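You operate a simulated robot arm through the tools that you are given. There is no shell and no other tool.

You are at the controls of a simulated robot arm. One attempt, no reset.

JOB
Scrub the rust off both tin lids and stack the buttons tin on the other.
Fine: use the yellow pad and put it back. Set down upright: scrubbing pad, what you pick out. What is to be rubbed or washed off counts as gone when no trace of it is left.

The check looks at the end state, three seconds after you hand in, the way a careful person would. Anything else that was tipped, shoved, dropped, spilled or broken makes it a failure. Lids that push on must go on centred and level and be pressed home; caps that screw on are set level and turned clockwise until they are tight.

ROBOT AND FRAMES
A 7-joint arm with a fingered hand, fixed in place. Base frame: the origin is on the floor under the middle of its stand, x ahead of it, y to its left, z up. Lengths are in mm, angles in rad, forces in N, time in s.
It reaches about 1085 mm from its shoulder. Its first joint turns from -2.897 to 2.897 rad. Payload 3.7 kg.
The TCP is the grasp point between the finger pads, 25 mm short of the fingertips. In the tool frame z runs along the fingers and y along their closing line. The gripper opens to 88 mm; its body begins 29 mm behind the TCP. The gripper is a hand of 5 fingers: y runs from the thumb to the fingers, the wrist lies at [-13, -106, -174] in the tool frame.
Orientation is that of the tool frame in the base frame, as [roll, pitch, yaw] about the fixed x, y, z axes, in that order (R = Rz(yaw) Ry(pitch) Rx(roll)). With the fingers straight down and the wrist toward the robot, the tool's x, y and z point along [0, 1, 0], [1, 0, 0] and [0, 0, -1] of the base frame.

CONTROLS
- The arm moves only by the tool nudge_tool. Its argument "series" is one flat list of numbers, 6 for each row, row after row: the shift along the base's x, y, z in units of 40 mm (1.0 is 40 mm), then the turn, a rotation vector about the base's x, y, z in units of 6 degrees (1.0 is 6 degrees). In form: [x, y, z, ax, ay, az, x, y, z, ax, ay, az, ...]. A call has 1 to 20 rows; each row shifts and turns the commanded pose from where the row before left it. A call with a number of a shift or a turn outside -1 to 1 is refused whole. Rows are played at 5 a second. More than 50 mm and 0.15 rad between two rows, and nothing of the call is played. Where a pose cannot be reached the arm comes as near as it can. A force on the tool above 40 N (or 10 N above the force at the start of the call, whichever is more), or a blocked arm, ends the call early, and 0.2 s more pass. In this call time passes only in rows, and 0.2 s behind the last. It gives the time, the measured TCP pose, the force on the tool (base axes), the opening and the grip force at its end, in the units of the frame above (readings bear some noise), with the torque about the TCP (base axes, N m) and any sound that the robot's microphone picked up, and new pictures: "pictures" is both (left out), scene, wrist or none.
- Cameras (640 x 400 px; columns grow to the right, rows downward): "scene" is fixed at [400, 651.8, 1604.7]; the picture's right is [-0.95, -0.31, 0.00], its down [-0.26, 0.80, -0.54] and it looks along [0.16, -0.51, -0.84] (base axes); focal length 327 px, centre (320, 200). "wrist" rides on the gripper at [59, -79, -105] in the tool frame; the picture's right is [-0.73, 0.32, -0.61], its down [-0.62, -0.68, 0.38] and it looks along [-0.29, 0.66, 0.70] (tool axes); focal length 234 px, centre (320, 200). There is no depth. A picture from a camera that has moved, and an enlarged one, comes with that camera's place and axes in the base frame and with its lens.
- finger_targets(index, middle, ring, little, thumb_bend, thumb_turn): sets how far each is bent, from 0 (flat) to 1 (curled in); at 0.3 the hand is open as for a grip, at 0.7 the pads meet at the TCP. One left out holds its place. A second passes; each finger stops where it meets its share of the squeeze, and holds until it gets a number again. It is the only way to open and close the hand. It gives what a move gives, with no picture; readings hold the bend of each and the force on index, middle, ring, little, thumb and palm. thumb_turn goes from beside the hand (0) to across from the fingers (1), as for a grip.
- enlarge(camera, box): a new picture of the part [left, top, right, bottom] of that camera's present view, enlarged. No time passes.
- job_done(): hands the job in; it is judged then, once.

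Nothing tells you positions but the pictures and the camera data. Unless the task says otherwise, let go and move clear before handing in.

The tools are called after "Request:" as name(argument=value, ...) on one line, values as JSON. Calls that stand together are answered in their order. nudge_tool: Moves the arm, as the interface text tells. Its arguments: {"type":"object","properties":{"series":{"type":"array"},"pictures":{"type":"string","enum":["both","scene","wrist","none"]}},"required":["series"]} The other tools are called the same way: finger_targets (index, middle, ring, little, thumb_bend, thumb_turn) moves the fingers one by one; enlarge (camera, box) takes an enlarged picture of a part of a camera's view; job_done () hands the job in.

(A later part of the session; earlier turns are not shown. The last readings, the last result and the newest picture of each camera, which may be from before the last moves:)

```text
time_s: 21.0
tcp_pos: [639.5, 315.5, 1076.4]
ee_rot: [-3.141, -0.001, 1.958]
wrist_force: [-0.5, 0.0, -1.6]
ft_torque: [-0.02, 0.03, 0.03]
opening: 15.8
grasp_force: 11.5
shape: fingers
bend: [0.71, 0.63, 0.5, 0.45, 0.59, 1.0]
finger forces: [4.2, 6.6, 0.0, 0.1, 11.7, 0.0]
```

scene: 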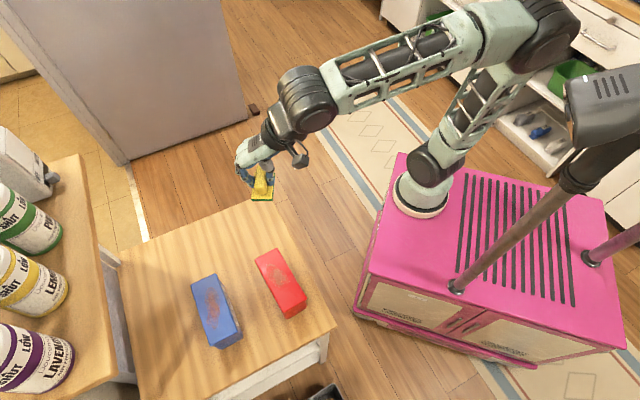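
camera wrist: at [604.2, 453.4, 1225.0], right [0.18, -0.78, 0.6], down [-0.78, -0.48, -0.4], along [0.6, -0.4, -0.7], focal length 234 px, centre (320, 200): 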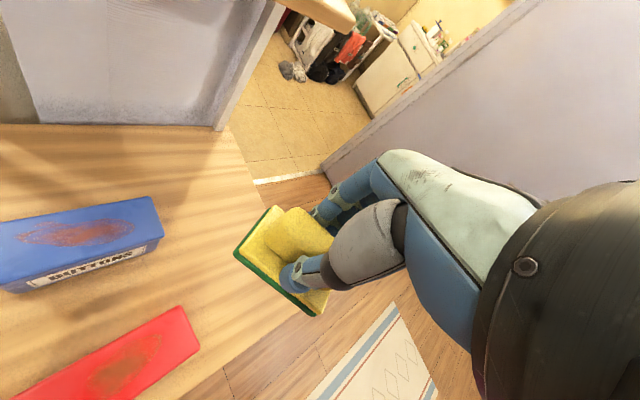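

The elbow is well clear now. I'll continue to a spot about 60 mm above the red lid.

Request:
nudge_tool(series=[-0.305, 0.5775, -0.55, 0, 0, 0.913, -0.305, 0.5775, -0.55, 0, 0, 0.913, -0.305, 0.5775, -0.55, 0, 0, 0.913, -0.305, 0.5775, -0.55, 0, 0, 0.913, -0.305, 0.5775, -0.55, 0, 0, 0.913], pictures="both")

Request:
enlarge(camera="wrist", box=[100, 130, 420, 400])

Request:
enlarge(camera="scene", box=[180, 200, 320, 360])

```text
time_s: 22.2
tcp_pos: [576.9, 428.1, 969.1]
ee_rot: [3.141, 0.002, 2.436]
wrist_force: [-0.7, 0.5, 0.4]
ft_torque: [-0.01, -0.01, 0.0]
opening: 15.9
grasp_force: 10.8
shape: fingers
bend: [0.71, 0.63, 0.5, 0.45, 0.59, 1.0]
finger forces: [4.2, 6.6, 0.0, 0.1, 11.4, 0.0]
camera wrist: at [481.0, 409.2, 1074.3], right [0.76, -0.22, 0.61], down [0.03, -0.92, -0.38], along [0.65, 0.31, -0.7], focal length 234 px, centre (320, 200)
```

scene: 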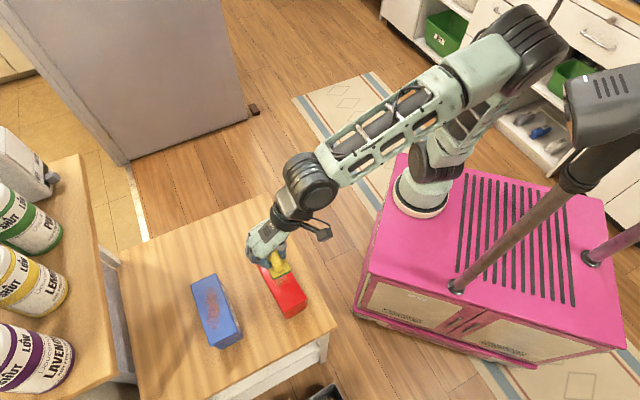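
wrist: 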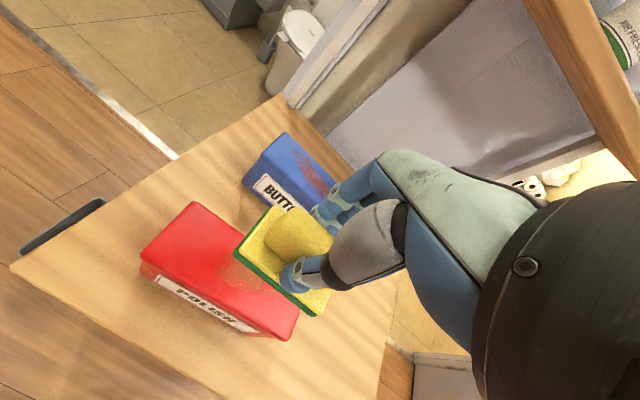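

```text
1.48 times, centred on (260, 265) of wrist
camera zoom: at [481.0, 409.2, 1074.3], right [0.76, -0.22, 0.61], down [0.03, -0.92, -0.38], along [0.65, 0.31, -0.7], focal length 347 px, centre (409, 104)
```

zoom: 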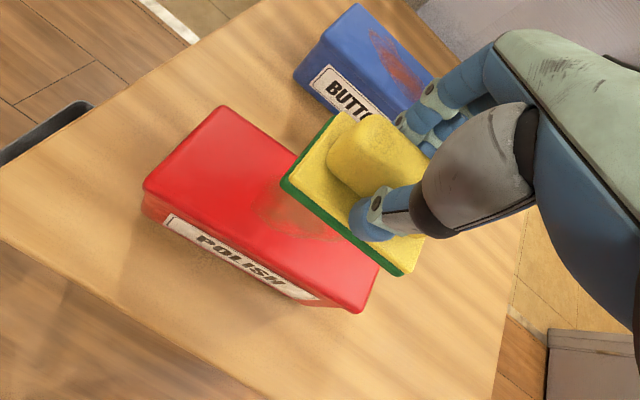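

```text
2.50 times, centred on (250, 280) of scene
camera zoom: at [400.0, 651.8, 1604.7], right [-0.95, -0.31, 0.0], down [-0.26, 0.8, -0.54], along [0.16, -0.51, -0.84], focal length 818 px, centre (495, 0)
```

zoom: 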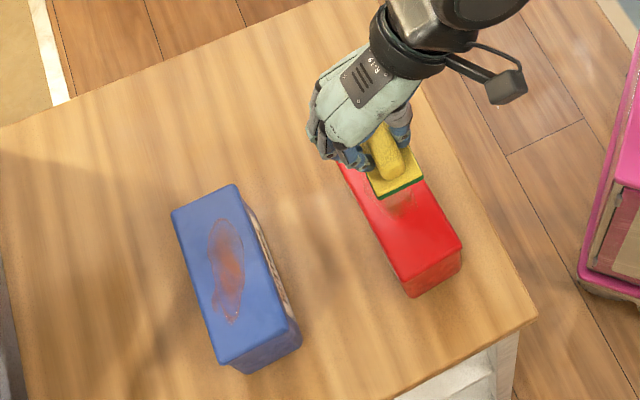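

The pad is centred over the rust on the red lid, aligned with it, about 75 mm up. I'll descend to just above contact.

Request:
nudge_tool(series=[0.04, 0.046, -0.8, 0, 0, 0, 0, 0, -0.8, 0, 0, 0], pictures="wrist")

Request:
enlarge(camera="wrist", box=[160, 150, 400, 350])

Request:
enlarge(camera="scene", box=[220, 220, 320, 330])

```text
time_s: 22.8
tcp_pos: [578.1, 429.6, 903.3]
ee_rot: [-3.141, 0.002, 2.437]
wrist_force: [0.4, -0.6, 0.6]
ft_torque: [-0.02, 0.01, 0.0]
opening: 15.8
grasp_force: 10.9
shape: fingers
bend: [0.71, 0.63, 0.5, 0.45, 0.59, 1.0]
finger forces: [4.1, 6.6, 0.1, 0.0, 11.4, 0.0]
camera wrist: at [482.0, 410.6, 1009.7], right [0.76, -0.22, 0.61], down [0.03, -0.92, -0.38], along [0.65, 0.31, -0.7], focal length 234 px, centre (320, 200)
```

wrist: 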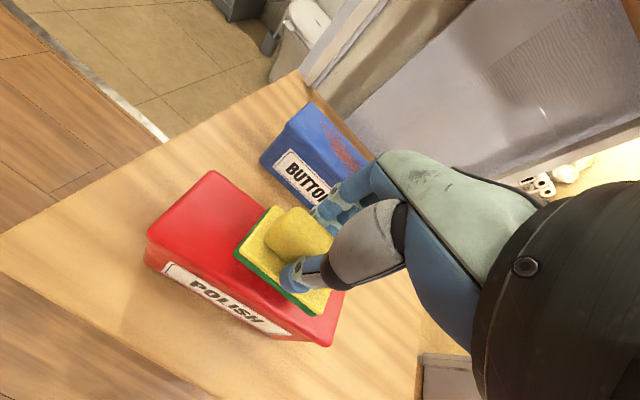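

```text
2.00 times, centred on (280, 250) of wrist
camera zoom: at [482.0, 410.6, 1009.7], right [0.76, -0.22, 0.61], down [0.03, -0.92, -0.38], along [0.65, 0.31, -0.7], focal length 468 px, centre (400, 100)
```

zoom: 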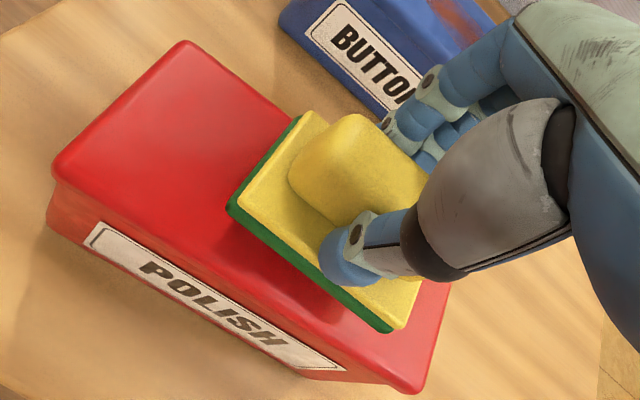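

```text
3.64 times, centred on (270, 275) of scene
camera zoom: at [400.0, 651.8, 1604.7], right [-0.95, -0.31, 0.0], down [-0.26, 0.8, -0.54], along [0.16, -0.51, -0.84], focal length 1190 px, centre (502, -73)
```

zoom: 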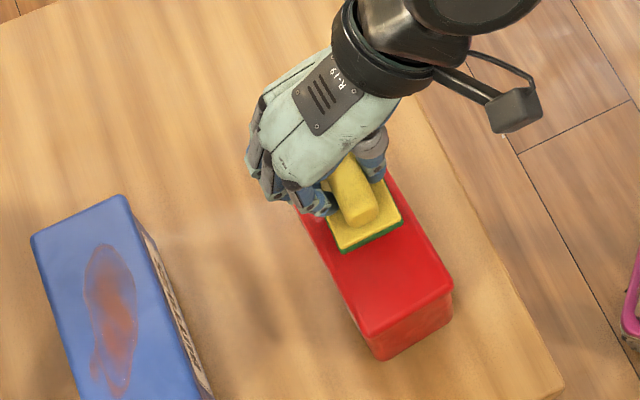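

The pad hovers over the rust with a few millimetres to go. I'll lower slowly until contact force shows.

Request:
nudge_tool(series=[0, 0, -0.06, 0, 0, 0, 0, 0, -0.06, 0, 0, 0, 0, 0, -0.06, 0, 0, 0], pictures="none")

```text
time_s: 23.6
tcp_pos: [578.8, 431.6, 896.7]
ee_rot: [-3.141, -0.001, 2.437]
wrist_force: [-0.2, 0.3, 0.3]
ft_torque: [0.01, 0.03, -0.02]
opening: 15.6
grasp_force: 10.4
shape: fingers
bend: [0.71, 0.63, 0.5, 0.45, 0.59, 1.0]
finger forces: [4.0, 6.5, 0.0, 0.0, 11.4, 0.0]
```

Request:
nudge_tool(series=[0, 0, -0.05, 0, 0, 0], pictures="none")

```text
time_s: 24.0
tcp_pos: [580.4, 431.3, 894.2]
ee_rot: [-3.141, 0.001, 2.436]
wrist_force: [0.3, 0.1, 0.5]
ft_torque: [0.02, 0.0, 0.02]
opening: 15.6
grasp_force: 11.0
shape: fingers
bend: [0.71, 0.63, 0.5, 0.45, 0.59, 1.0]
finger forces: [4.1, 6.5, 0.0, 0.1, 11.4, 0.1]
```

No contact yet at z≈894 (only sensor noise). I'll keep lowering 2 mm at a time.

Request:
nudge_tool(series=[0, 0, -0.05, 0, 0, 0], pictures="none")

```text
time_s: 24.4
tcp_pos: [579.6, 430.7, 892.4]
ee_rot: [-3.141, 0.002, 2.437]
wrist_force: [1.1, 0.0, -0.5]
ft_torque: [-0.04, 0.01, -0.01]
opening: 15.6
grasp_force: 10.8
shape: fingers
bend: [0.71, 0.63, 0.5, 0.45, 0.59, 1.0]
finger forces: [4.2, 6.5, 0.0, 0.0, 11.4, 0.0]
```

Still free at z≈892. I'll go down two more small steps and look at the wrist picture.

Request:
nudge_tool(series=[0, 0, -0.05, 0, 0, 0, 0, 0, -0.05, 0, 0, 0], pictures="wrist")

Request:
enlarge(camera="wrist", box=[160, 170, 360, 350])

```text
time_s: 25.0
tcp_pos: [580.0, 431.5, 888.6]
ee_rot: [3.141, 0.0, 2.437]
wrist_force: [-1.2, -0.2, 5.8]
ft_torque: [0.09, -0.08, 0.03]
opening: 15.8
grasp_force: 13.2
shape: fingers
bend: [0.71, 0.62, 0.5, 0.45, 0.59, 1.0]
finger forces: [3.8, 9.6, 0.0, 0.0, 13.3, 0.1]
camera wrist: at [483.1, 412.5, 994.8], right [0.76, -0.23, 0.61], down [0.03, -0.92, -0.38], along [0.65, 0.31, -0.7], focal length 234 px, centre (320, 200)
```

wrist: 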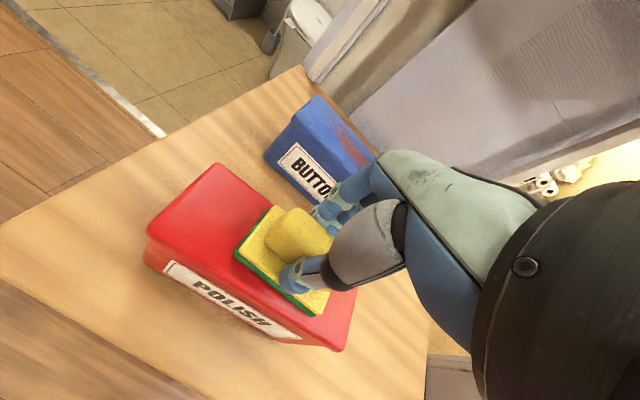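

```text
2.22 times, centred on (260, 260) of wrist
camera zoom: at [483.1, 412.5, 994.8], right [0.76, -0.23, 0.61], down [0.03, -0.92, -0.38], along [0.65, 0.31, -0.7], focal length 520 px, centre (453, 67)
```

zoom: 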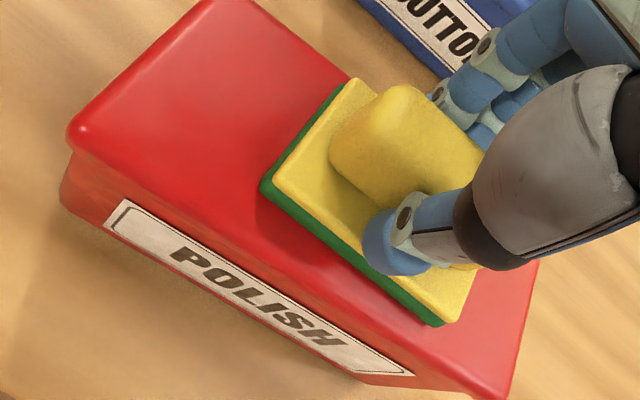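

I have a 6 N contact on the red lid. I'll make a first set of strokes along the tin's long axis and check the force and that the tin stays put.

Request:
nudge_tool(series=[0.248, -0.21, 0, 0, 0, 0, 0.248, -0.21, 0, 0, 0, 0, -0.248, 0.21, 0, 0, 0, 0, -0.248, 0.21, 0, 0, 0, 0, -0.248, 0.21, 0, 0, 0, 0, -0.248, 0.21, 0, 0, 0, 0, 0.248, -0.21, 0, 0, 0, 0, 0.248, -0.21, 0, 0, 0, 0], pictures="both")

Request:
enlarge(camera="wrist", box=[160, 170, 360, 350])

Request:
enlarge(camera="scene", box=[220, 220, 320, 330])

```text
time_s: 26.8
tcp_pos: [576.1, 435.8, 889.1]
ee_rot: [3.14, 0.002, 2.445]
wrist_force: [-5.1, 4.5, 20.6]
ft_torque: [-0.11, 0.33, 0.05]
opening: 15.7
grasp_force: 21.1
shape: fingers
bend: [0.71, 0.62, 0.5, 0.45, 0.6, 1.0]
finger forces: [3.7, 10.4, 0.0, 0.1, 27.3, 0.0]
camera wrist: at [478.5, 415.2, 994.3], right [0.76, -0.22, 0.61], down [0.04, -0.92, -0.38], along [0.65, 0.32, -0.69], focal length 234 px, centre (320, 200)
```

scene: 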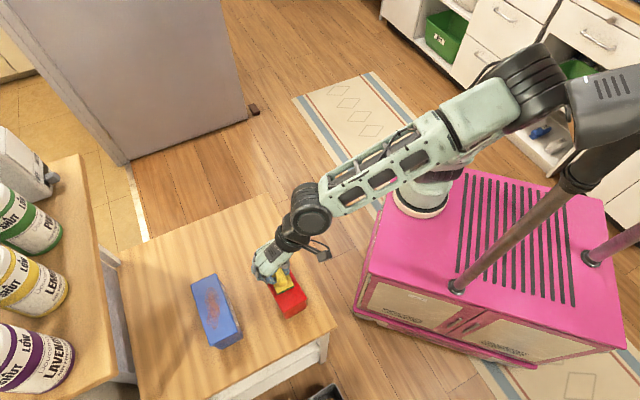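
wrist: 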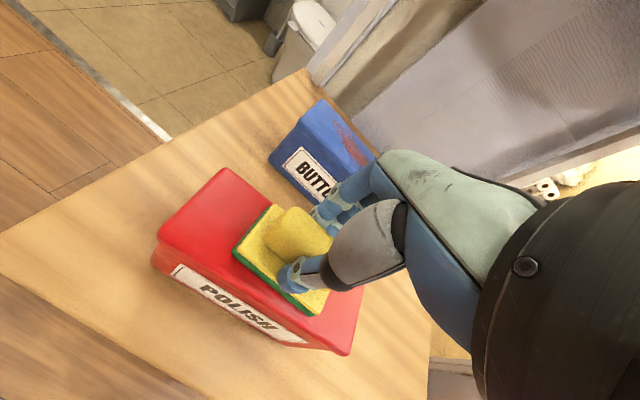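

```text
2.22 times, centred on (260, 260) of wrist
camera zoom: at [478.5, 415.2, 994.3], right [0.76, -0.22, 0.61], down [0.04, -0.92, -0.38], along [0.65, 0.32, -0.69], focal length 520 px, centre (453, 67)
```

zoom: 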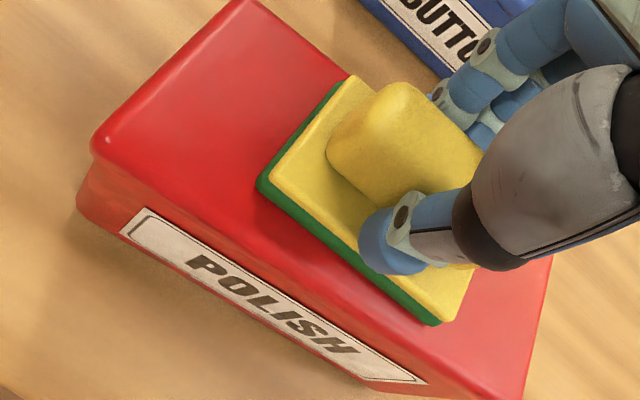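

```text
3.64 times, centred on (270, 275) of scene
camera zoom: at [400.0, 651.8, 1604.7], right [-0.95, -0.31, 0.0], down [-0.26, 0.8, -0.54], along [0.16, -0.51, -0.84], focal length 1190 px, centre (502, -73)
```

zoom: 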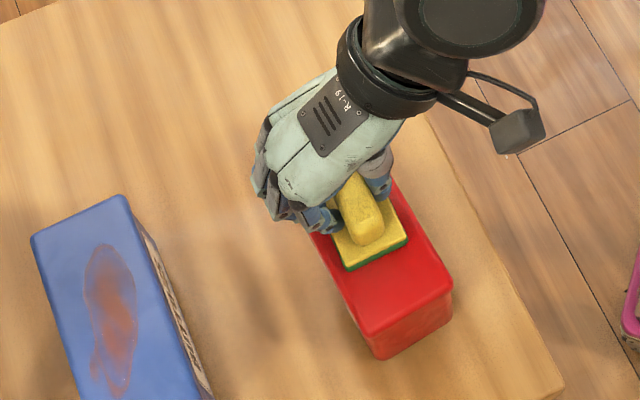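

The tin hasn't moved and the pad stays firm in the hand, though pressing rose to about 20 N. I'll ease up slightly and continue scrubbing along the lid with small sideways offsets.

Request:
nudge_tool(series=[0.248, -0.21, 0.04, 0, 0, 0, 0.248, -0.21, 0, 0, 0, 0, 0.05, 0.07, 0, 0, 0, 0, -0.248, 0.21, 0, 0, 0, 0, -0.248, 0.21, 0, 0, 0, 0, -0.248, 0.21, 0, 0, 0, 0, -0.248, 0.21, 0, 0, 0, 0, -0.1, -0.14, 0, 0, 0, 0, 0.248, -0.21, 0, 0, 0, 0, 0.248, -0.21, 0, 0, 0, 0, 0.248, -0.21, 0, 0, 0, 0, 0.248, -0.21, 0, 0, 0, 0, 0.05, 0.07, 0, 0, 0, 0, -0.248, 0.21, 0, 0, 0, 0, -0.248, 0.21, 0, 0, 0, 0], pictures="scene")

```text
time_s: 30.0
tcp_pos: [591.3, 423.5, 898.0]
ee_rot: [3.132, -0.018, 2.415]
wrist_force: [-0.2, 0.3, 0.2]
ft_torque: [0.03, 0.0, -0.02]
opening: 15.3
grasp_force: 11.3
shape: fingers
bend: [0.71, 0.62, 0.5, 0.45, 0.6, 1.0]
finger forces: [4.3, 6.9, 0.0, 0.1, 12.4, 0.0]
```

scene: 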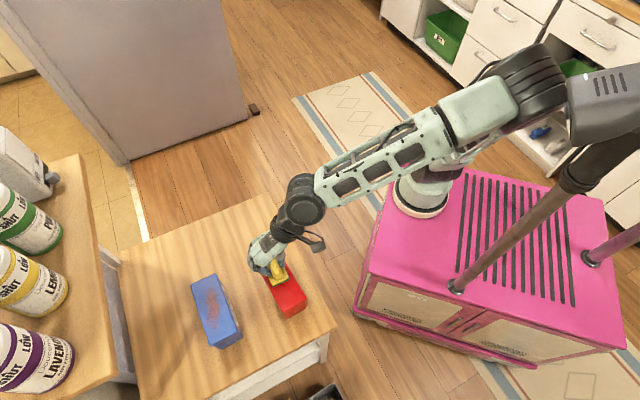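

The elbow is now touching the mast head, which pushes the hand off its path and up off the lid. I'll raise the hand straight up to free it, then check the lid and re-pose the elbow.

Request:
nudge_tool(series=[0, 0, 0.8, 0, 0, 0, 0, 0, 0.8, 0, 0, 0, 0, 0, 0.8, 0, 0, 0, 0, 0, 0.8, 0, 0, 0, 0, 0, 0.8, 0, 0, 0, 0, 0, 0.8, 0, 0, 0, 0, 0, 0.8, 0, 0, 0], pictures="both")

Request:
enlarge(camera="scene", box=[180, 220, 320, 360])

Request:
enlarge(camera="wrist", box=[120, 130, 400, 350])

```text
time_s: 31.6
tcp_pos: [578.5, 431.5, 1113.3]
ee_rot: [-3.141, 0.001, 2.436]
wrist_force: [-0.7, -0.9, 0.2]
ft_torque: [-0.01, 0.01, 0.0]
opening: 15.5
grasp_force: 11.7
shape: fingers
bend: [0.71, 0.62, 0.5, 0.45, 0.6, 1.0]
finger forces: [4.2, 6.4, 0.0, 0.0, 11.9, 0.0]
camera wrist: at [482.0, 412.4, 1219.1], right [0.76, -0.22, 0.61], down [0.03, -0.92, -0.38], along [0.65, 0.31, -0.7], focal length 234 px, centre (320, 200)
```

scene: 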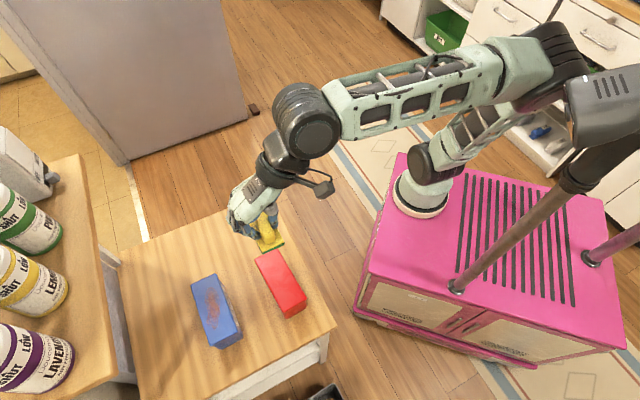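
wrist: 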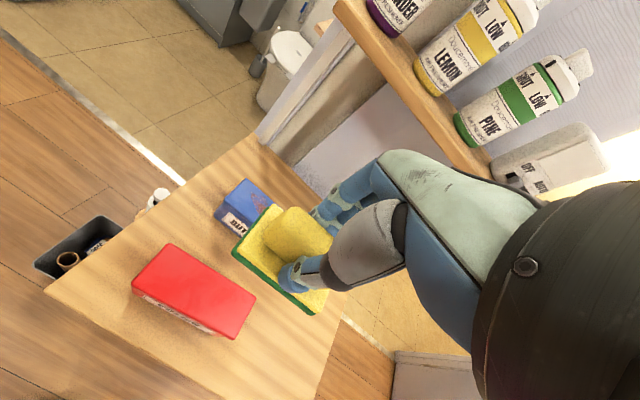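

```text
2.86 times, centred on (250, 290) of scene
camera zoom: at [400.0, 651.8, 1604.7], right [-0.95, -0.31, 0.0], down [-0.26, 0.8, -0.54], along [0.16, -0.51, -0.84], focal length 935 px, centre (520, -57)
```

zoom: 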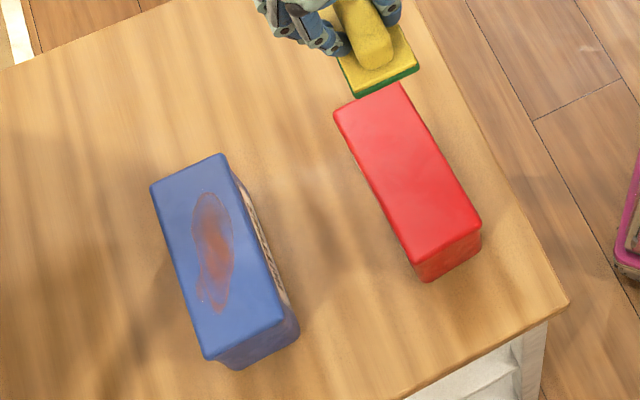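

```text
1.82 times, centred on (260, 240) of wrist
camera zoom: at [482.0, 412.4, 1219.1], right [0.76, -0.22, 0.61], down [0.03, -0.92, -0.38], along [0.65, 0.31, -0.7], focal length 426 px, centre (429, 127)
```

zoom: 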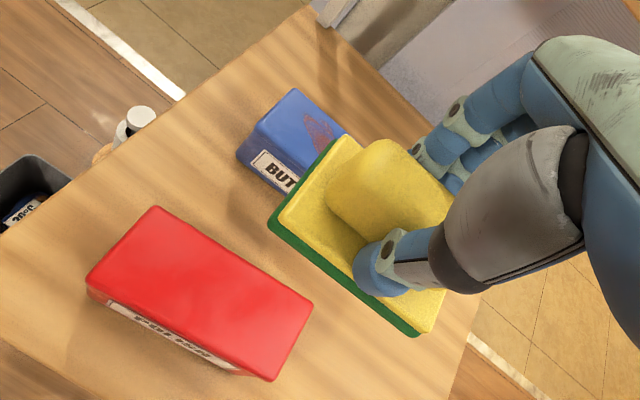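

The red lid already looks clean. I'll zoom in closely on it from both cameras to check for faint traces.

Request:
enlarge(camera="scene", box=[250, 240, 312, 322])

Request:
enlarge(camera="wrist", box=[125, 235, 265, 345])

Request:
enlarge(camera="scene", box=[480, 0, 640, 200])

```text
4.88 times, centred on (281, 281) of scene
camera zoom: at [400.0, 651.8, 1604.7], right [-0.95, -0.31, 0.0], down [-0.26, 0.8, -0.54], along [0.16, -0.51, -0.84], focal length 1597 px, centre (510, -195)
```

zoom: 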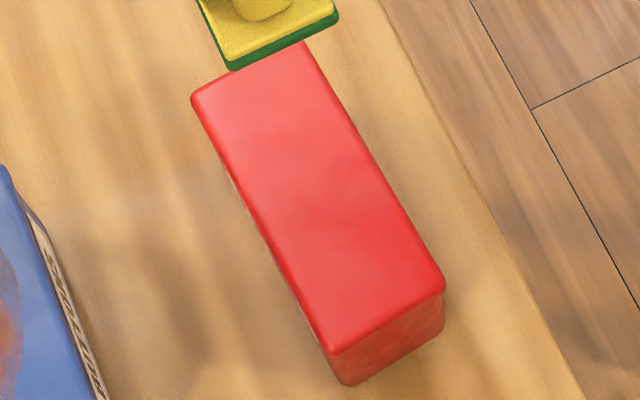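

```text
3.64 times, centred on (195, 290) of wrist
camera zoom: at [482.0, 412.4, 1219.1], right [0.76, -0.22, 0.61], down [0.03, -0.92, -0.38], along [0.65, 0.31, -0.7], focal length 852 px, centre (774, -127)
```

zoom: 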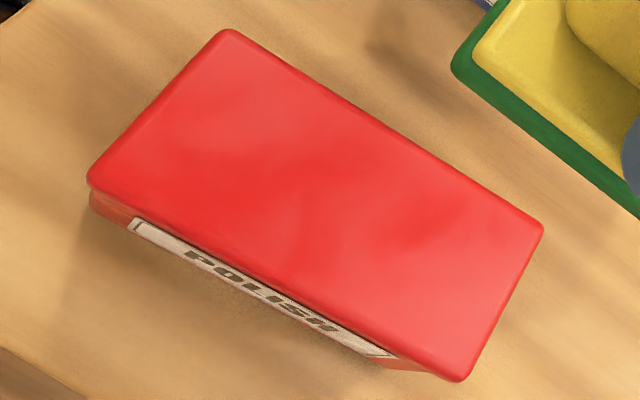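

```text
2.00 times, centred on (560, 100) of scene
camera zoom: at [400.0, 651.8, 1604.7], right [-0.95, -0.31, 0.0], down [-0.26, 0.8, -0.54], along [0.16, -0.51, -0.84], focal length 655 px, centre (-160, 400)
```

zoom: 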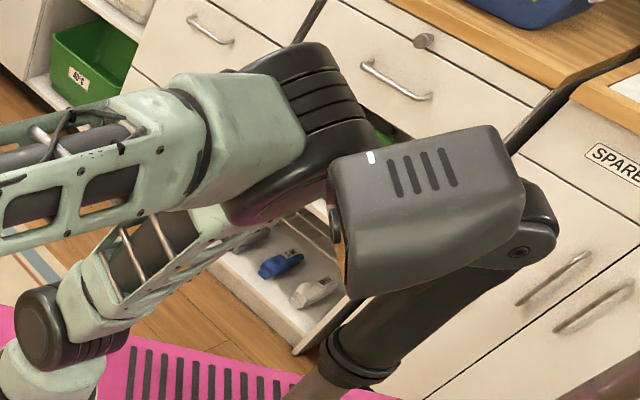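

The red lid is clean with no trace visible. Now I'll move across above the blue BUTTONS lid, where the arm is more extended and the elbow should stay clear.

Request:
nudge_tool(series=[0.47, 0.474, -0.6, 0, 0, 0, 0.47, 0.474, -0.6, 0, 0, 0, 0.47, 0.474, -0.6, 0, 0, 0, 0.47, 0.474, -0.6, 0, 0, 0, 0.47, 0.474, -0.6, 0, 0, 0, 0.47, 0.474, -0.6, 0, 0, 0], pictures="both")

Request:
enlarge(camera="wrist", box=[120, 130, 400, 350])

Request:
enlarge(camera="scene", box=[160, 220, 300, 360])

```text
time_s: 33.0
tcp_pos: [693.0, 548.8, 969.8]
ee_rot: [-3.14, 0.0, 2.435]
wrist_force: [0.0, 0.1, 0.6]
ft_torque: [-0.01, 0.03, -0.01]
opening: 15.6
grasp_force: 11.3
shape: fingers
bend: [0.71, 0.62, 0.5, 0.45, 0.6, 1.0]
finger forces: [4.4, 6.3, 0.0, 0.0, 11.9, 0.0]
camera wrist: at [595.7, 529.0, 1075.9], right [0.76, -0.22, 0.61], down [0.03, -0.92, -0.38], along [0.65, 0.31, -0.7], focal length 234 px, centre (320, 200)
```

scene: 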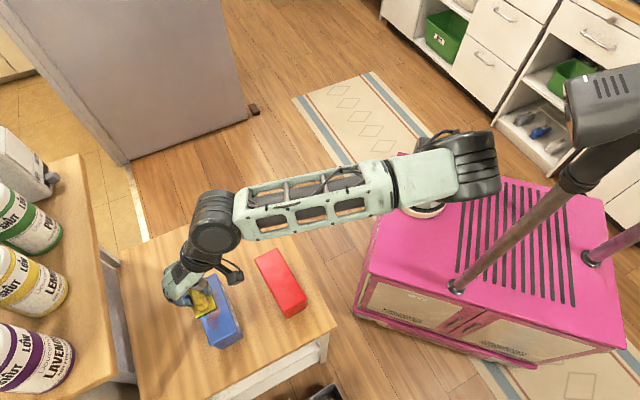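
wrist: 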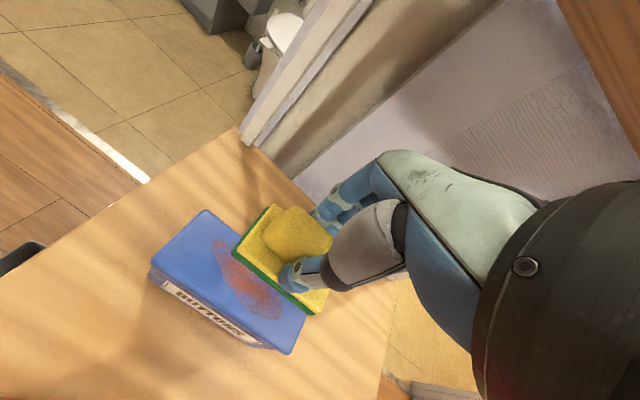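

```text
1.82 times, centred on (260, 240) of wrist
camera zoom: at [595.7, 529.0, 1075.9], right [0.76, -0.22, 0.61], down [0.03, -0.92, -0.38], along [0.65, 0.31, -0.7], focal length 426 px, centre (429, 127)
```

zoom: 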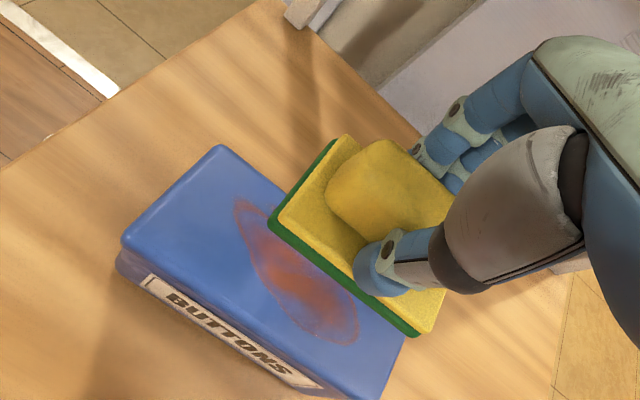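

```text
2.86 times, centred on (230, 290) of scene
camera zoom: at [400.0, 651.8, 1604.7], right [-0.95, -0.31, 0.0], down [-0.26, 0.8, -0.54], along [0.16, -0.51, -0.84], focal length 935 px, centre (577, -57)
```

zoom: 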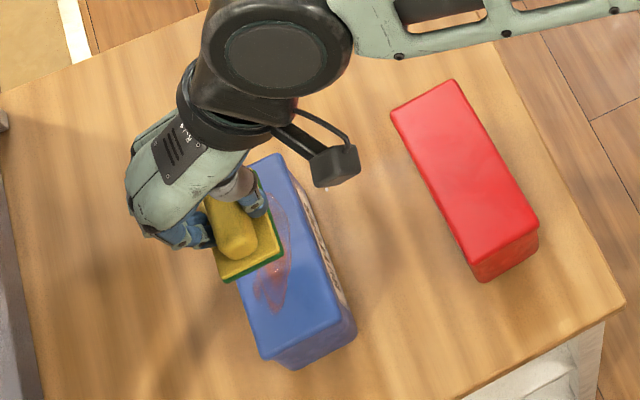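

The pad is over the blue lid and the elbow is clear. I'll lower to just above contact in steps while checking tracking.

Request:
nudge_tool(series=[0, 0, -0.7, 0, 0, 0, 0, 0, -0.7, 0, 0, 0, 0, 0, -0.2, 0, 0, 0, 0, 0, 0, 0, 0, 0], pictures="both")

Request:
enlarge(camera="wrist", box=[120, 150, 370, 370])

```text
time_s: 34.0
tcp_pos: [691.9, 547.7, 905.5]
ee_rot: [3.141, -0.001, 2.436]
wrist_force: [-0.5, -0.3, -0.6]
ft_torque: [-0.02, 0.04, 0.0]
opening: 15.5
grasp_force: 11.6
shape: fingers
bend: [0.71, 0.62, 0.5, 0.45, 0.6, 1.0]
finger forces: [4.4, 6.2, 0.0, 0.0, 11.8, 0.0]
camera wrist: at [595.5, 528.2, 1012.1], right [0.76, -0.22, 0.61], down [0.03, -0.92, -0.38], along [0.65, 0.31, -0.7], focal length 234 px, centre (320, 200)
```

scene: 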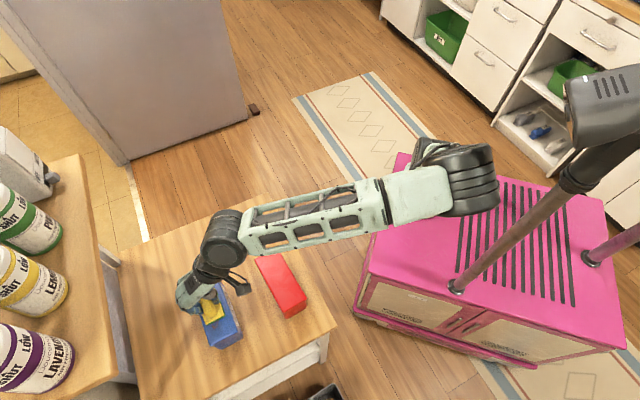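
wrist: 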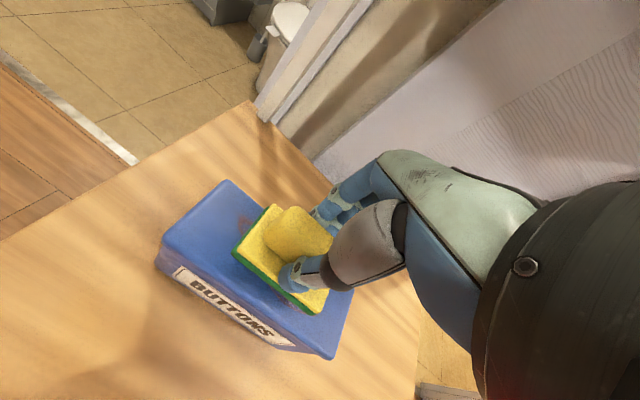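

```text
1.82 times, centred on (245, 260) of wrist
camera zoom: at [595.5, 528.2, 1012.1], right [0.76, -0.22, 0.61], down [0.03, -0.92, -0.38], along [0.65, 0.31, -0.7], focal length 426 px, centre (456, 91)
```

zoom: 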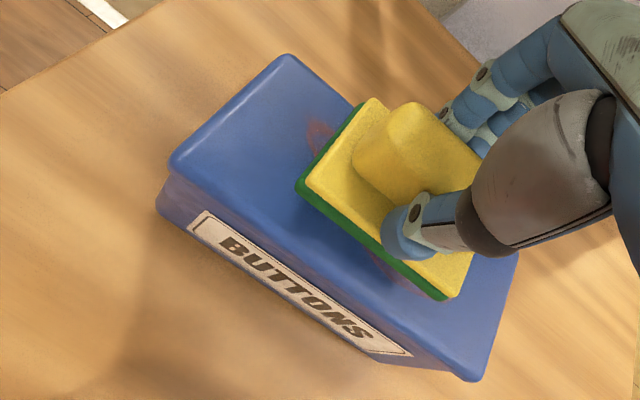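

Tracking is good at z≈905 over the blue lid. I'll lower to about 891 and check for contact.

Request:
nudge_tool(series=[0, 0, -0.12, 0, 0, 0, 0, 0, -0.12, 0, 0, 0, 0, 0, -0.1, 0, 0, 0], pictures="none")

```text
time_s: 34.8
tcp_pos: [692.7, 546.9, 892.0]
ee_rot: [-3.14, 0.001, 2.438]
wrist_force: [0.0, 0.4, -0.4]
ft_torque: [0.03, 0.01, -0.01]
opening: 15.6
grasp_force: 10.9
shape: fingers
bend: [0.71, 0.62, 0.5, 0.45, 0.6, 1.0]
finger forces: [4.4, 6.3, 0.0, 0.0, 11.9, 0.0]
```

No contact yet at z≈892. Lowering another 3 mm.

Request:
nudge_tool(series=[0, 0, -0.04, 0, 0, 0, 0, 0, -0.04, 0, 0, 0], pictures="none")

```text
time_s: 35.4
tcp_pos: [691.9, 546.9, 890.1]
ee_rot: [3.14, 0.0, 2.437]
wrist_force: [0.4, 0.5, 0.7]
ft_torque: [0.03, 0.02, -0.02]
opening: 15.4
grasp_force: 11.3
shape: fingers
bend: [0.71, 0.62, 0.5, 0.45, 0.6, 1.0]
finger forces: [4.3, 6.3, 0.0, 0.0, 12.0, 0.0]
```

Still just above the lid at z≈890. Another 2–3 mm down.

Request:
nudge_tool(series=[0, 0, -0.05, 0, 0, 0], pictures="none")

```text
time_s: 35.8
tcp_pos: [693.2, 545.7, 888.9]
ee_rot: [3.139, 0.0, 2.437]
wrist_force: [0.3, 1.2, 10.3]
ft_torque: [0.07, -0.11, 0.03]
opening: 15.3
grasp_force: 15.0
shape: fingers
bend: [0.71, 0.62, 0.5, 0.45, 0.6, 1.0]
finger forces: [3.8, 11.7, 0.0, 0.0, 15.5, 0.1]
```

I have about 10 N of contact on the blue lid. I'll stroke along its length, end to end.

Request:
nudge_tool(series=[0.215, -0.209, 0, 0, 0, 0, 0.215, -0.209, 0, 0, 0, 0, 0.215, -0.209, 0, 0, 0, 0, -0.215, 0.209, 0, 0, 0, 0, -0.215, 0.209, 0, 0, 0, 0, -0.215, 0.209, 0, 0, 0, 0, -0.215, 0.209, 0, 0, 0, 0, -0.215, 0.209, 0, 0, 0, 0, -0.215, 0.209, 0, 0, 0, 0, 0.215, -0.209, 0, 0, 0, 0, 0.215, -0.209, 0, 0, 0, 0, 0.215, -0.209, 0, 0, 0, 0], pictures="both")

Request:
enlarge(camera="wrist", box=[120, 150, 370, 370])

Request:
enlarge(camera="scene", box=[160, 240, 280, 360])

```text
time_s: 38.4
tcp_pos: [691.9, 546.5, 889.1]
ee_rot: [-3.141, 0.001, 2.438]
wrist_force: [-6.5, 7.2, 31.6]
ft_torque: [-0.29, 0.69, -0.11]
opening: 15.2
grasp_force: 25.0
shape: fingers
bend: [0.71, 0.63, 0.5, 0.45, 0.64, 0.96]
finger forces: [4.6, 6.7, 0.0, 0.0, 39.2, 0.0]
camera wrist: at [595.1, 527.1, 994.5], right [0.76, -0.23, 0.61], down [0.03, -0.92, -0.38], along [0.65, 0.31, -0.69], focal length 234 px, centre (320, 200)
```

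scene: 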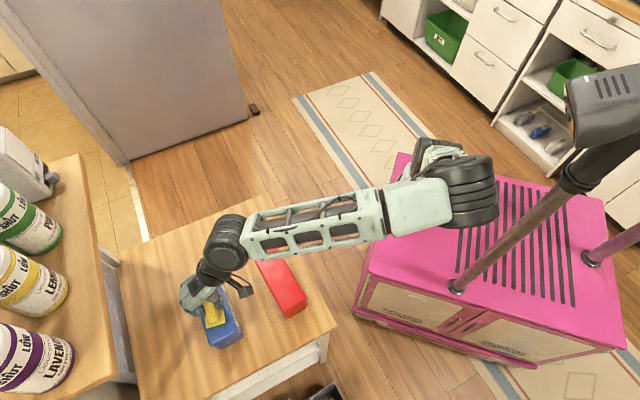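
wrist: 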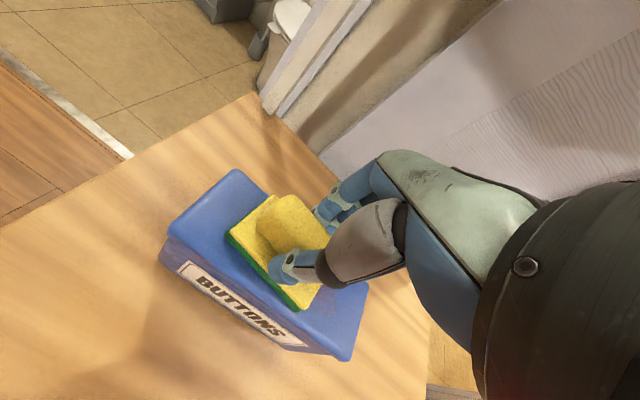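

```text
1.82 times, centred on (245, 260) of wrist
camera zoom: at [595.1, 527.1, 994.5], right [0.76, -0.23, 0.61], down [0.03, -0.92, -0.38], along [0.65, 0.31, -0.69], focal length 426 px, centre (456, 91)
```

zoom: 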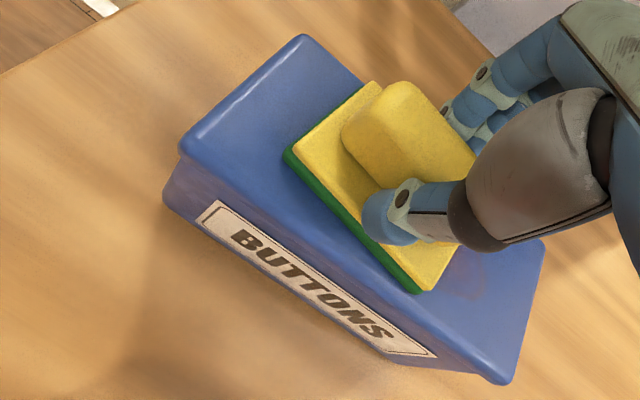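

```text
3.33 times, centred on (220, 300) of scene
camera zoom: at [400.0, 651.8, 1604.7], right [-0.95, -0.31, 0.0], down [-0.26, 0.8, -0.54], along [0.16, -0.51, -0.84], focal length 1091 px, centre (653, -133)
```

zoom: 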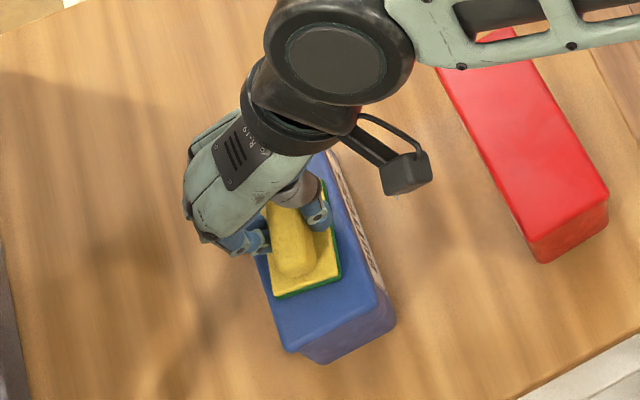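

Pressing built up to about 32 N as the pad slipped a little in the grip, so I'll ease off by 2 mm. A faint trace remains at the far end of the blue lid.

Request:
nudge_tool(series=[0, 0, 0.05, 0, 0, 0], pictures="none")

```text
time_s: 38.8
tcp_pos: [692.9, 544.3, 889.6]
ee_rot: [-3.141, 0.001, 2.434]
wrist_force: [-2.8, 4.4, 16.6]
ft_torque: [-0.1, 0.37, -0.09]
opening: 15.1
grasp_force: 19.4
shape: fingers
bend: [0.71, 0.63, 0.5, 0.45, 0.63, 0.96]
finger forces: [4.7, 7.0, 0.0, 0.0, 27.2, 0.0]
```

Force is down to about 17 N. I'll ease slightly more and scrub mostly toward the end with the faint remaining trace, then the full length again.

Request:
nudge_tool(series=[0.215, -0.209, 0.03, 0, 0, 0, 0.215, -0.209, 0, 0, 0, 0, 0.215, -0.209, 0, 0, 0, 0, -0.215, 0.209, 0, 0, 0, 0, -0.215, 0.209, 0, 0, 0, 0, 0.145, -0.279, 0, 0, 0, 0, 0.215, -0.209, 0, 0, 0, 0, -0.215, 0.209, 0, 0, 0, 0, -0.215, 0.209, 0, 0, 0, 0, -0.215, 0.209, 0, 0, 0, 0], pictures="wrist")

Request:
enlarge(camera="wrist", box=[120, 150, 370, 370])

Request:
enlarge(camera="scene", box=[160, 240, 280, 360])

```text
time_s: 41.0
tcp_pos: [689.2, 543.6, 891.5]
ee_rot: [-3.141, 0.003, 2.437]
wrist_force: [-0.5, 1.3, -1.0]
ft_torque: [-0.01, -0.01, -0.02]
opening: 15.2
grasp_force: 12.3
shape: fingers
bend: [0.71, 0.62, 0.5, 0.45, 0.61, 0.99]
finger forces: [4.2, 7.5, 0.0, 0.0, 13.3, 0.1]
camera wrist: at [592.8, 524.8, 997.6], right [0.76, -0.22, 0.61], down [0.03, -0.92, -0.38], along [0.65, 0.31, -0.7], focal length 234 px, centre (320, 200)
```

wrist: 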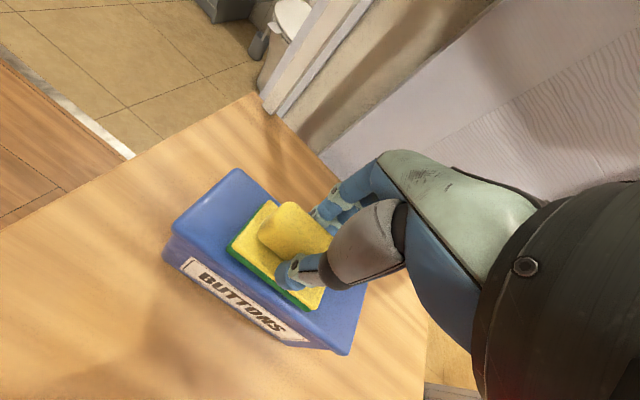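

```text
1.82 times, centred on (245, 260) of wrist
camera zoom: at [592.8, 524.8, 997.6], right [0.76, -0.22, 0.61], down [0.03, -0.92, -0.38], along [0.65, 0.31, -0.7], focal length 426 px, centre (456, 91)
```

zoom: 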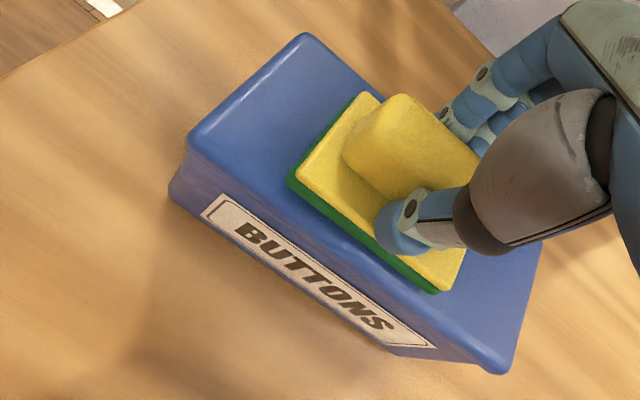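

```text
3.33 times, centred on (220, 300) of scene
camera zoom: at [400.0, 651.8, 1604.7], right [-0.95, -0.31, 0.0], down [-0.26, 0.8, -0.54], along [0.16, -0.51, -0.84], focal length 1091 px, centre (653, -133)
```

zoom: 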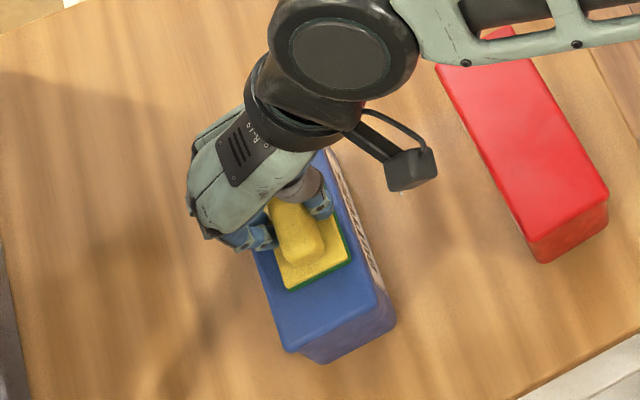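

Contact is light now and no rust is visible outside the pad. I'll lift and look at the whole blue lid.

Request:
nudge_tool(series=[0, 0, 0.8, 0, 0, 0, 0, 0, 0.8, 0, 0, 0, 0, 0, 0.8, 0, 0, 0, 0, 0, 0.8, 0, 0, 0, 0, 0, 0.8, 0, 0, 0], pictures="both")

Request:
enlarge(camera="wrist", box=[120, 150, 340, 370])

Request:
enlarge(camera="scene", box=[175, 250, 265, 360])

```text
time_s: 42.2
tcp_pos: [688.1, 543.3, 1051.9]
ee_rot: [3.141, 0.003, 2.437]
wrist_force: [0.8, 0.1, -1.2]
ft_torque: [0.03, 0.02, 0.0]
opening: 15.3
grasp_force: 12.6
shape: fingers
bend: [0.71, 0.62, 0.5, 0.45, 0.61, 0.99]
finger forces: [4.1, 7.5, 0.0, 0.0, 12.9, 0.0]
camera wrist: at [592.1, 523.9, 1157.6], right [0.76, -0.22, 0.61], down [0.03, -0.92, -0.38], along [0.65, 0.31, -0.7], focal length 234 px, centre (320, 200)
```

scene: 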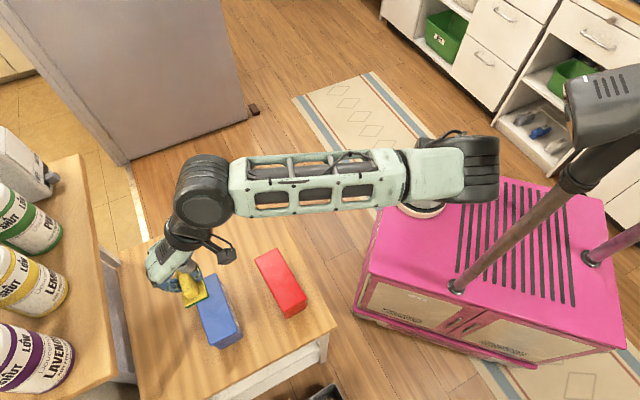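
wrist: 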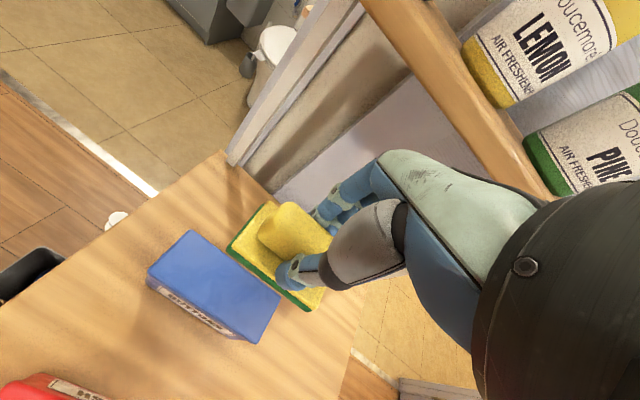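

```text
1.82 times, centred on (230, 260) of wrist
camera zoom: at [592.1, 523.9, 1157.6], right [0.76, -0.22, 0.61], down [0.03, -0.92, -0.38], along [0.65, 0.31, -0.7], focal length 426 px, centre (484, 91)
```

zoom: 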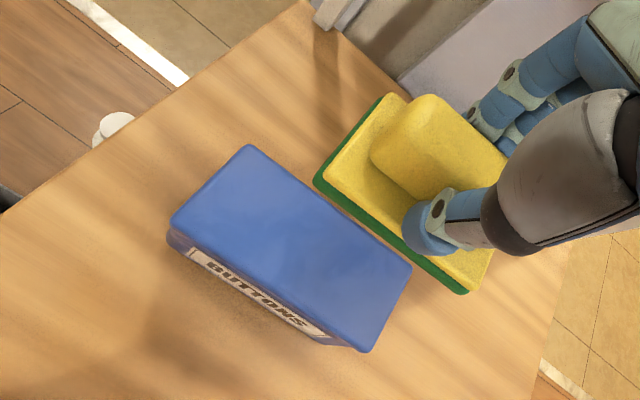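

```text
3.64 times, centred on (220, 305) of scene
camera zoom: at [400.0, 651.8, 1604.7], right [-0.95, -0.31, 0.0], down [-0.26, 0.8, -0.54], along [0.16, -0.51, -0.84], focal length 1190 px, centre (684, -182)
```

zoom: 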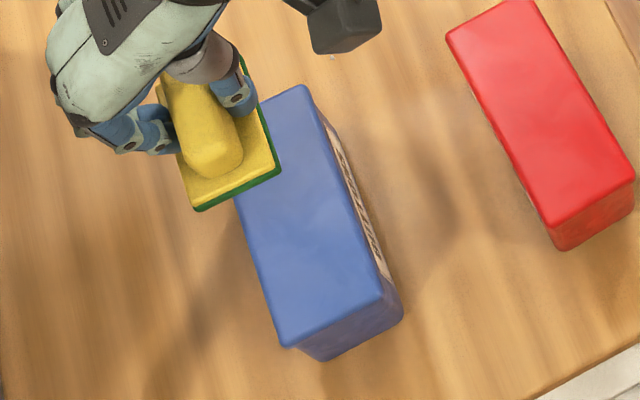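

The blue lid looks clean too. I'll check it at higher magnification.

Request:
enlarge(camera="wrist", box=[140, 220, 290, 350])

Request:
enlarge(camera="scene", box=[195, 265, 250, 350])

```text
3.08 times, centred on (215, 285) of wrist
camera zoom: at [592.1, 523.9, 1157.6], right [0.76, -0.22, 0.61], down [0.03, -0.92, -0.38], along [0.65, 0.31, -0.7], focal length 720 px, centre (643, -62)
```

zoom: 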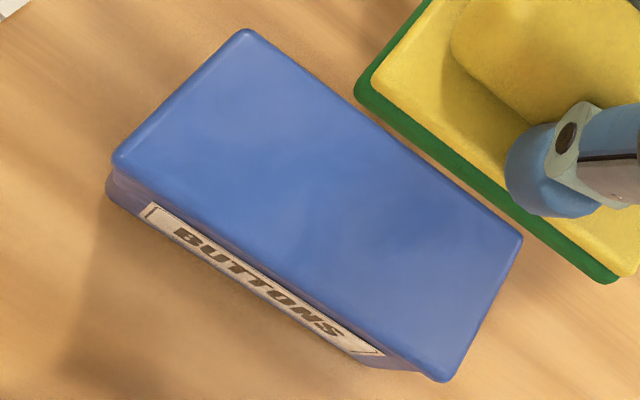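

```text
4.71 times, centred on (222, 308) of scene
camera zoom: at [400.0, 651.8, 1604.7], right [-0.95, -0.31, 0.0], down [-0.26, 0.8, -0.54], along [0.16, -0.51, -0.84], focal length 1541 px, centre (779, -306)
```

zoom: 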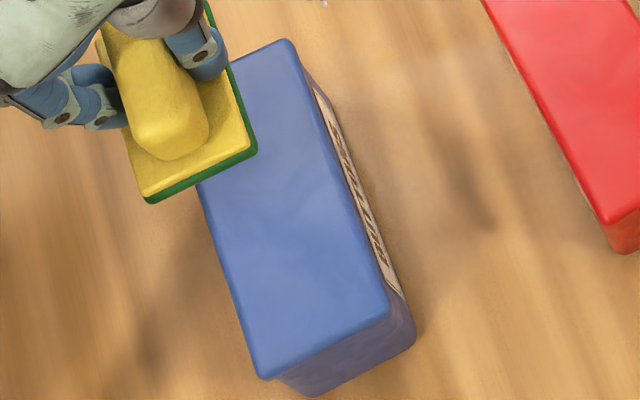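

Both lids are clean. Now I'll carry the pad back toward its original spot near (755, 273), turning the hand back gradually and checking the elbow midway.

Request:
nudge_tool(series=[0.1, -0.75, 0, 0, 0, -0.5, 0.1, -0.75, 0, 0, 0, -0.5, 0.1, -0.75, 0, 0, 0, -0.8, 0.1, -0.75, 0, 0, 0, -0.8, 0.1, -0.75, 0, 0, 0, -0.8, 0.1, -0.75, 0, 0, 0, -0.8], pictures="scene")

```text
time_s: 43.6
tcp_pos: [713.8, 362.6, 1051.1]
ee_rot: [3.141, 0.001, 1.995]
wrist_force: [0.0, 0.3, -0.3]
ft_torque: [-0.02, -0.03, 0.01]
opening: 15.0
grasp_force: 12.3
shape: fingers
bend: [0.71, 0.62, 0.5, 0.45, 0.61, 0.99]
finger forces: [4.1, 7.2, 0.0, 0.1, 12.9, 0.0]
```

scene: 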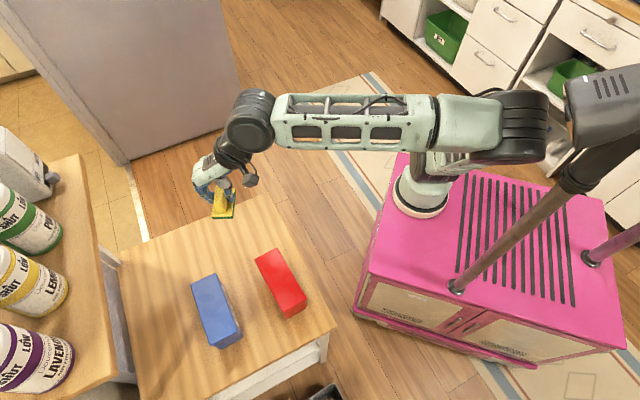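

The elbow is passing fairly near the mast head, so I'll extend forward and downward first while turning, then continue right.

Request:
nudge_tool(series=[0.52, -0.2, -0.8, 0, 0, -0.6, 0.52, -0.3, -0.8, 0, 0, -0.6, 0, -0.8, -0.5, 0, 0, -0.8, 0, -0.8, -0.3, 0, 0, -0.8], pictures="scene")

```text
time_s: 44.6
tcp_pos: [757.3, 280.6, 954.7]
ee_rot: [3.141, -0.001, 1.704]
wrist_force: [0.5, -0.5, -0.8]
ft_torque: [-0.04, 0.02, -0.01]
opening: 15.0
grasp_force: 12.3
shape: fingers
bend: [0.71, 0.62, 0.5, 0.45, 0.61, 0.99]
finger forces: [4.0, 7.2, 0.0, 0.0, 12.5, 0.0]
```

scene: 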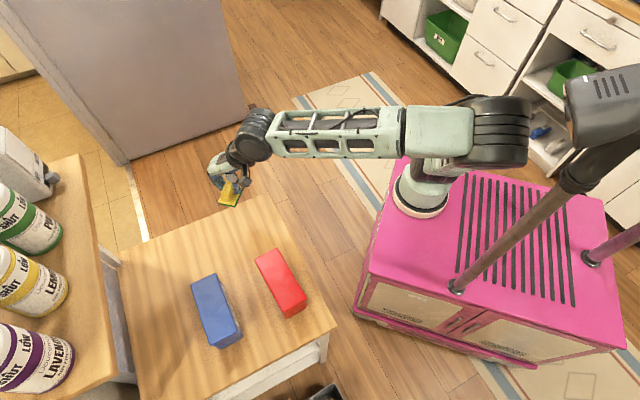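

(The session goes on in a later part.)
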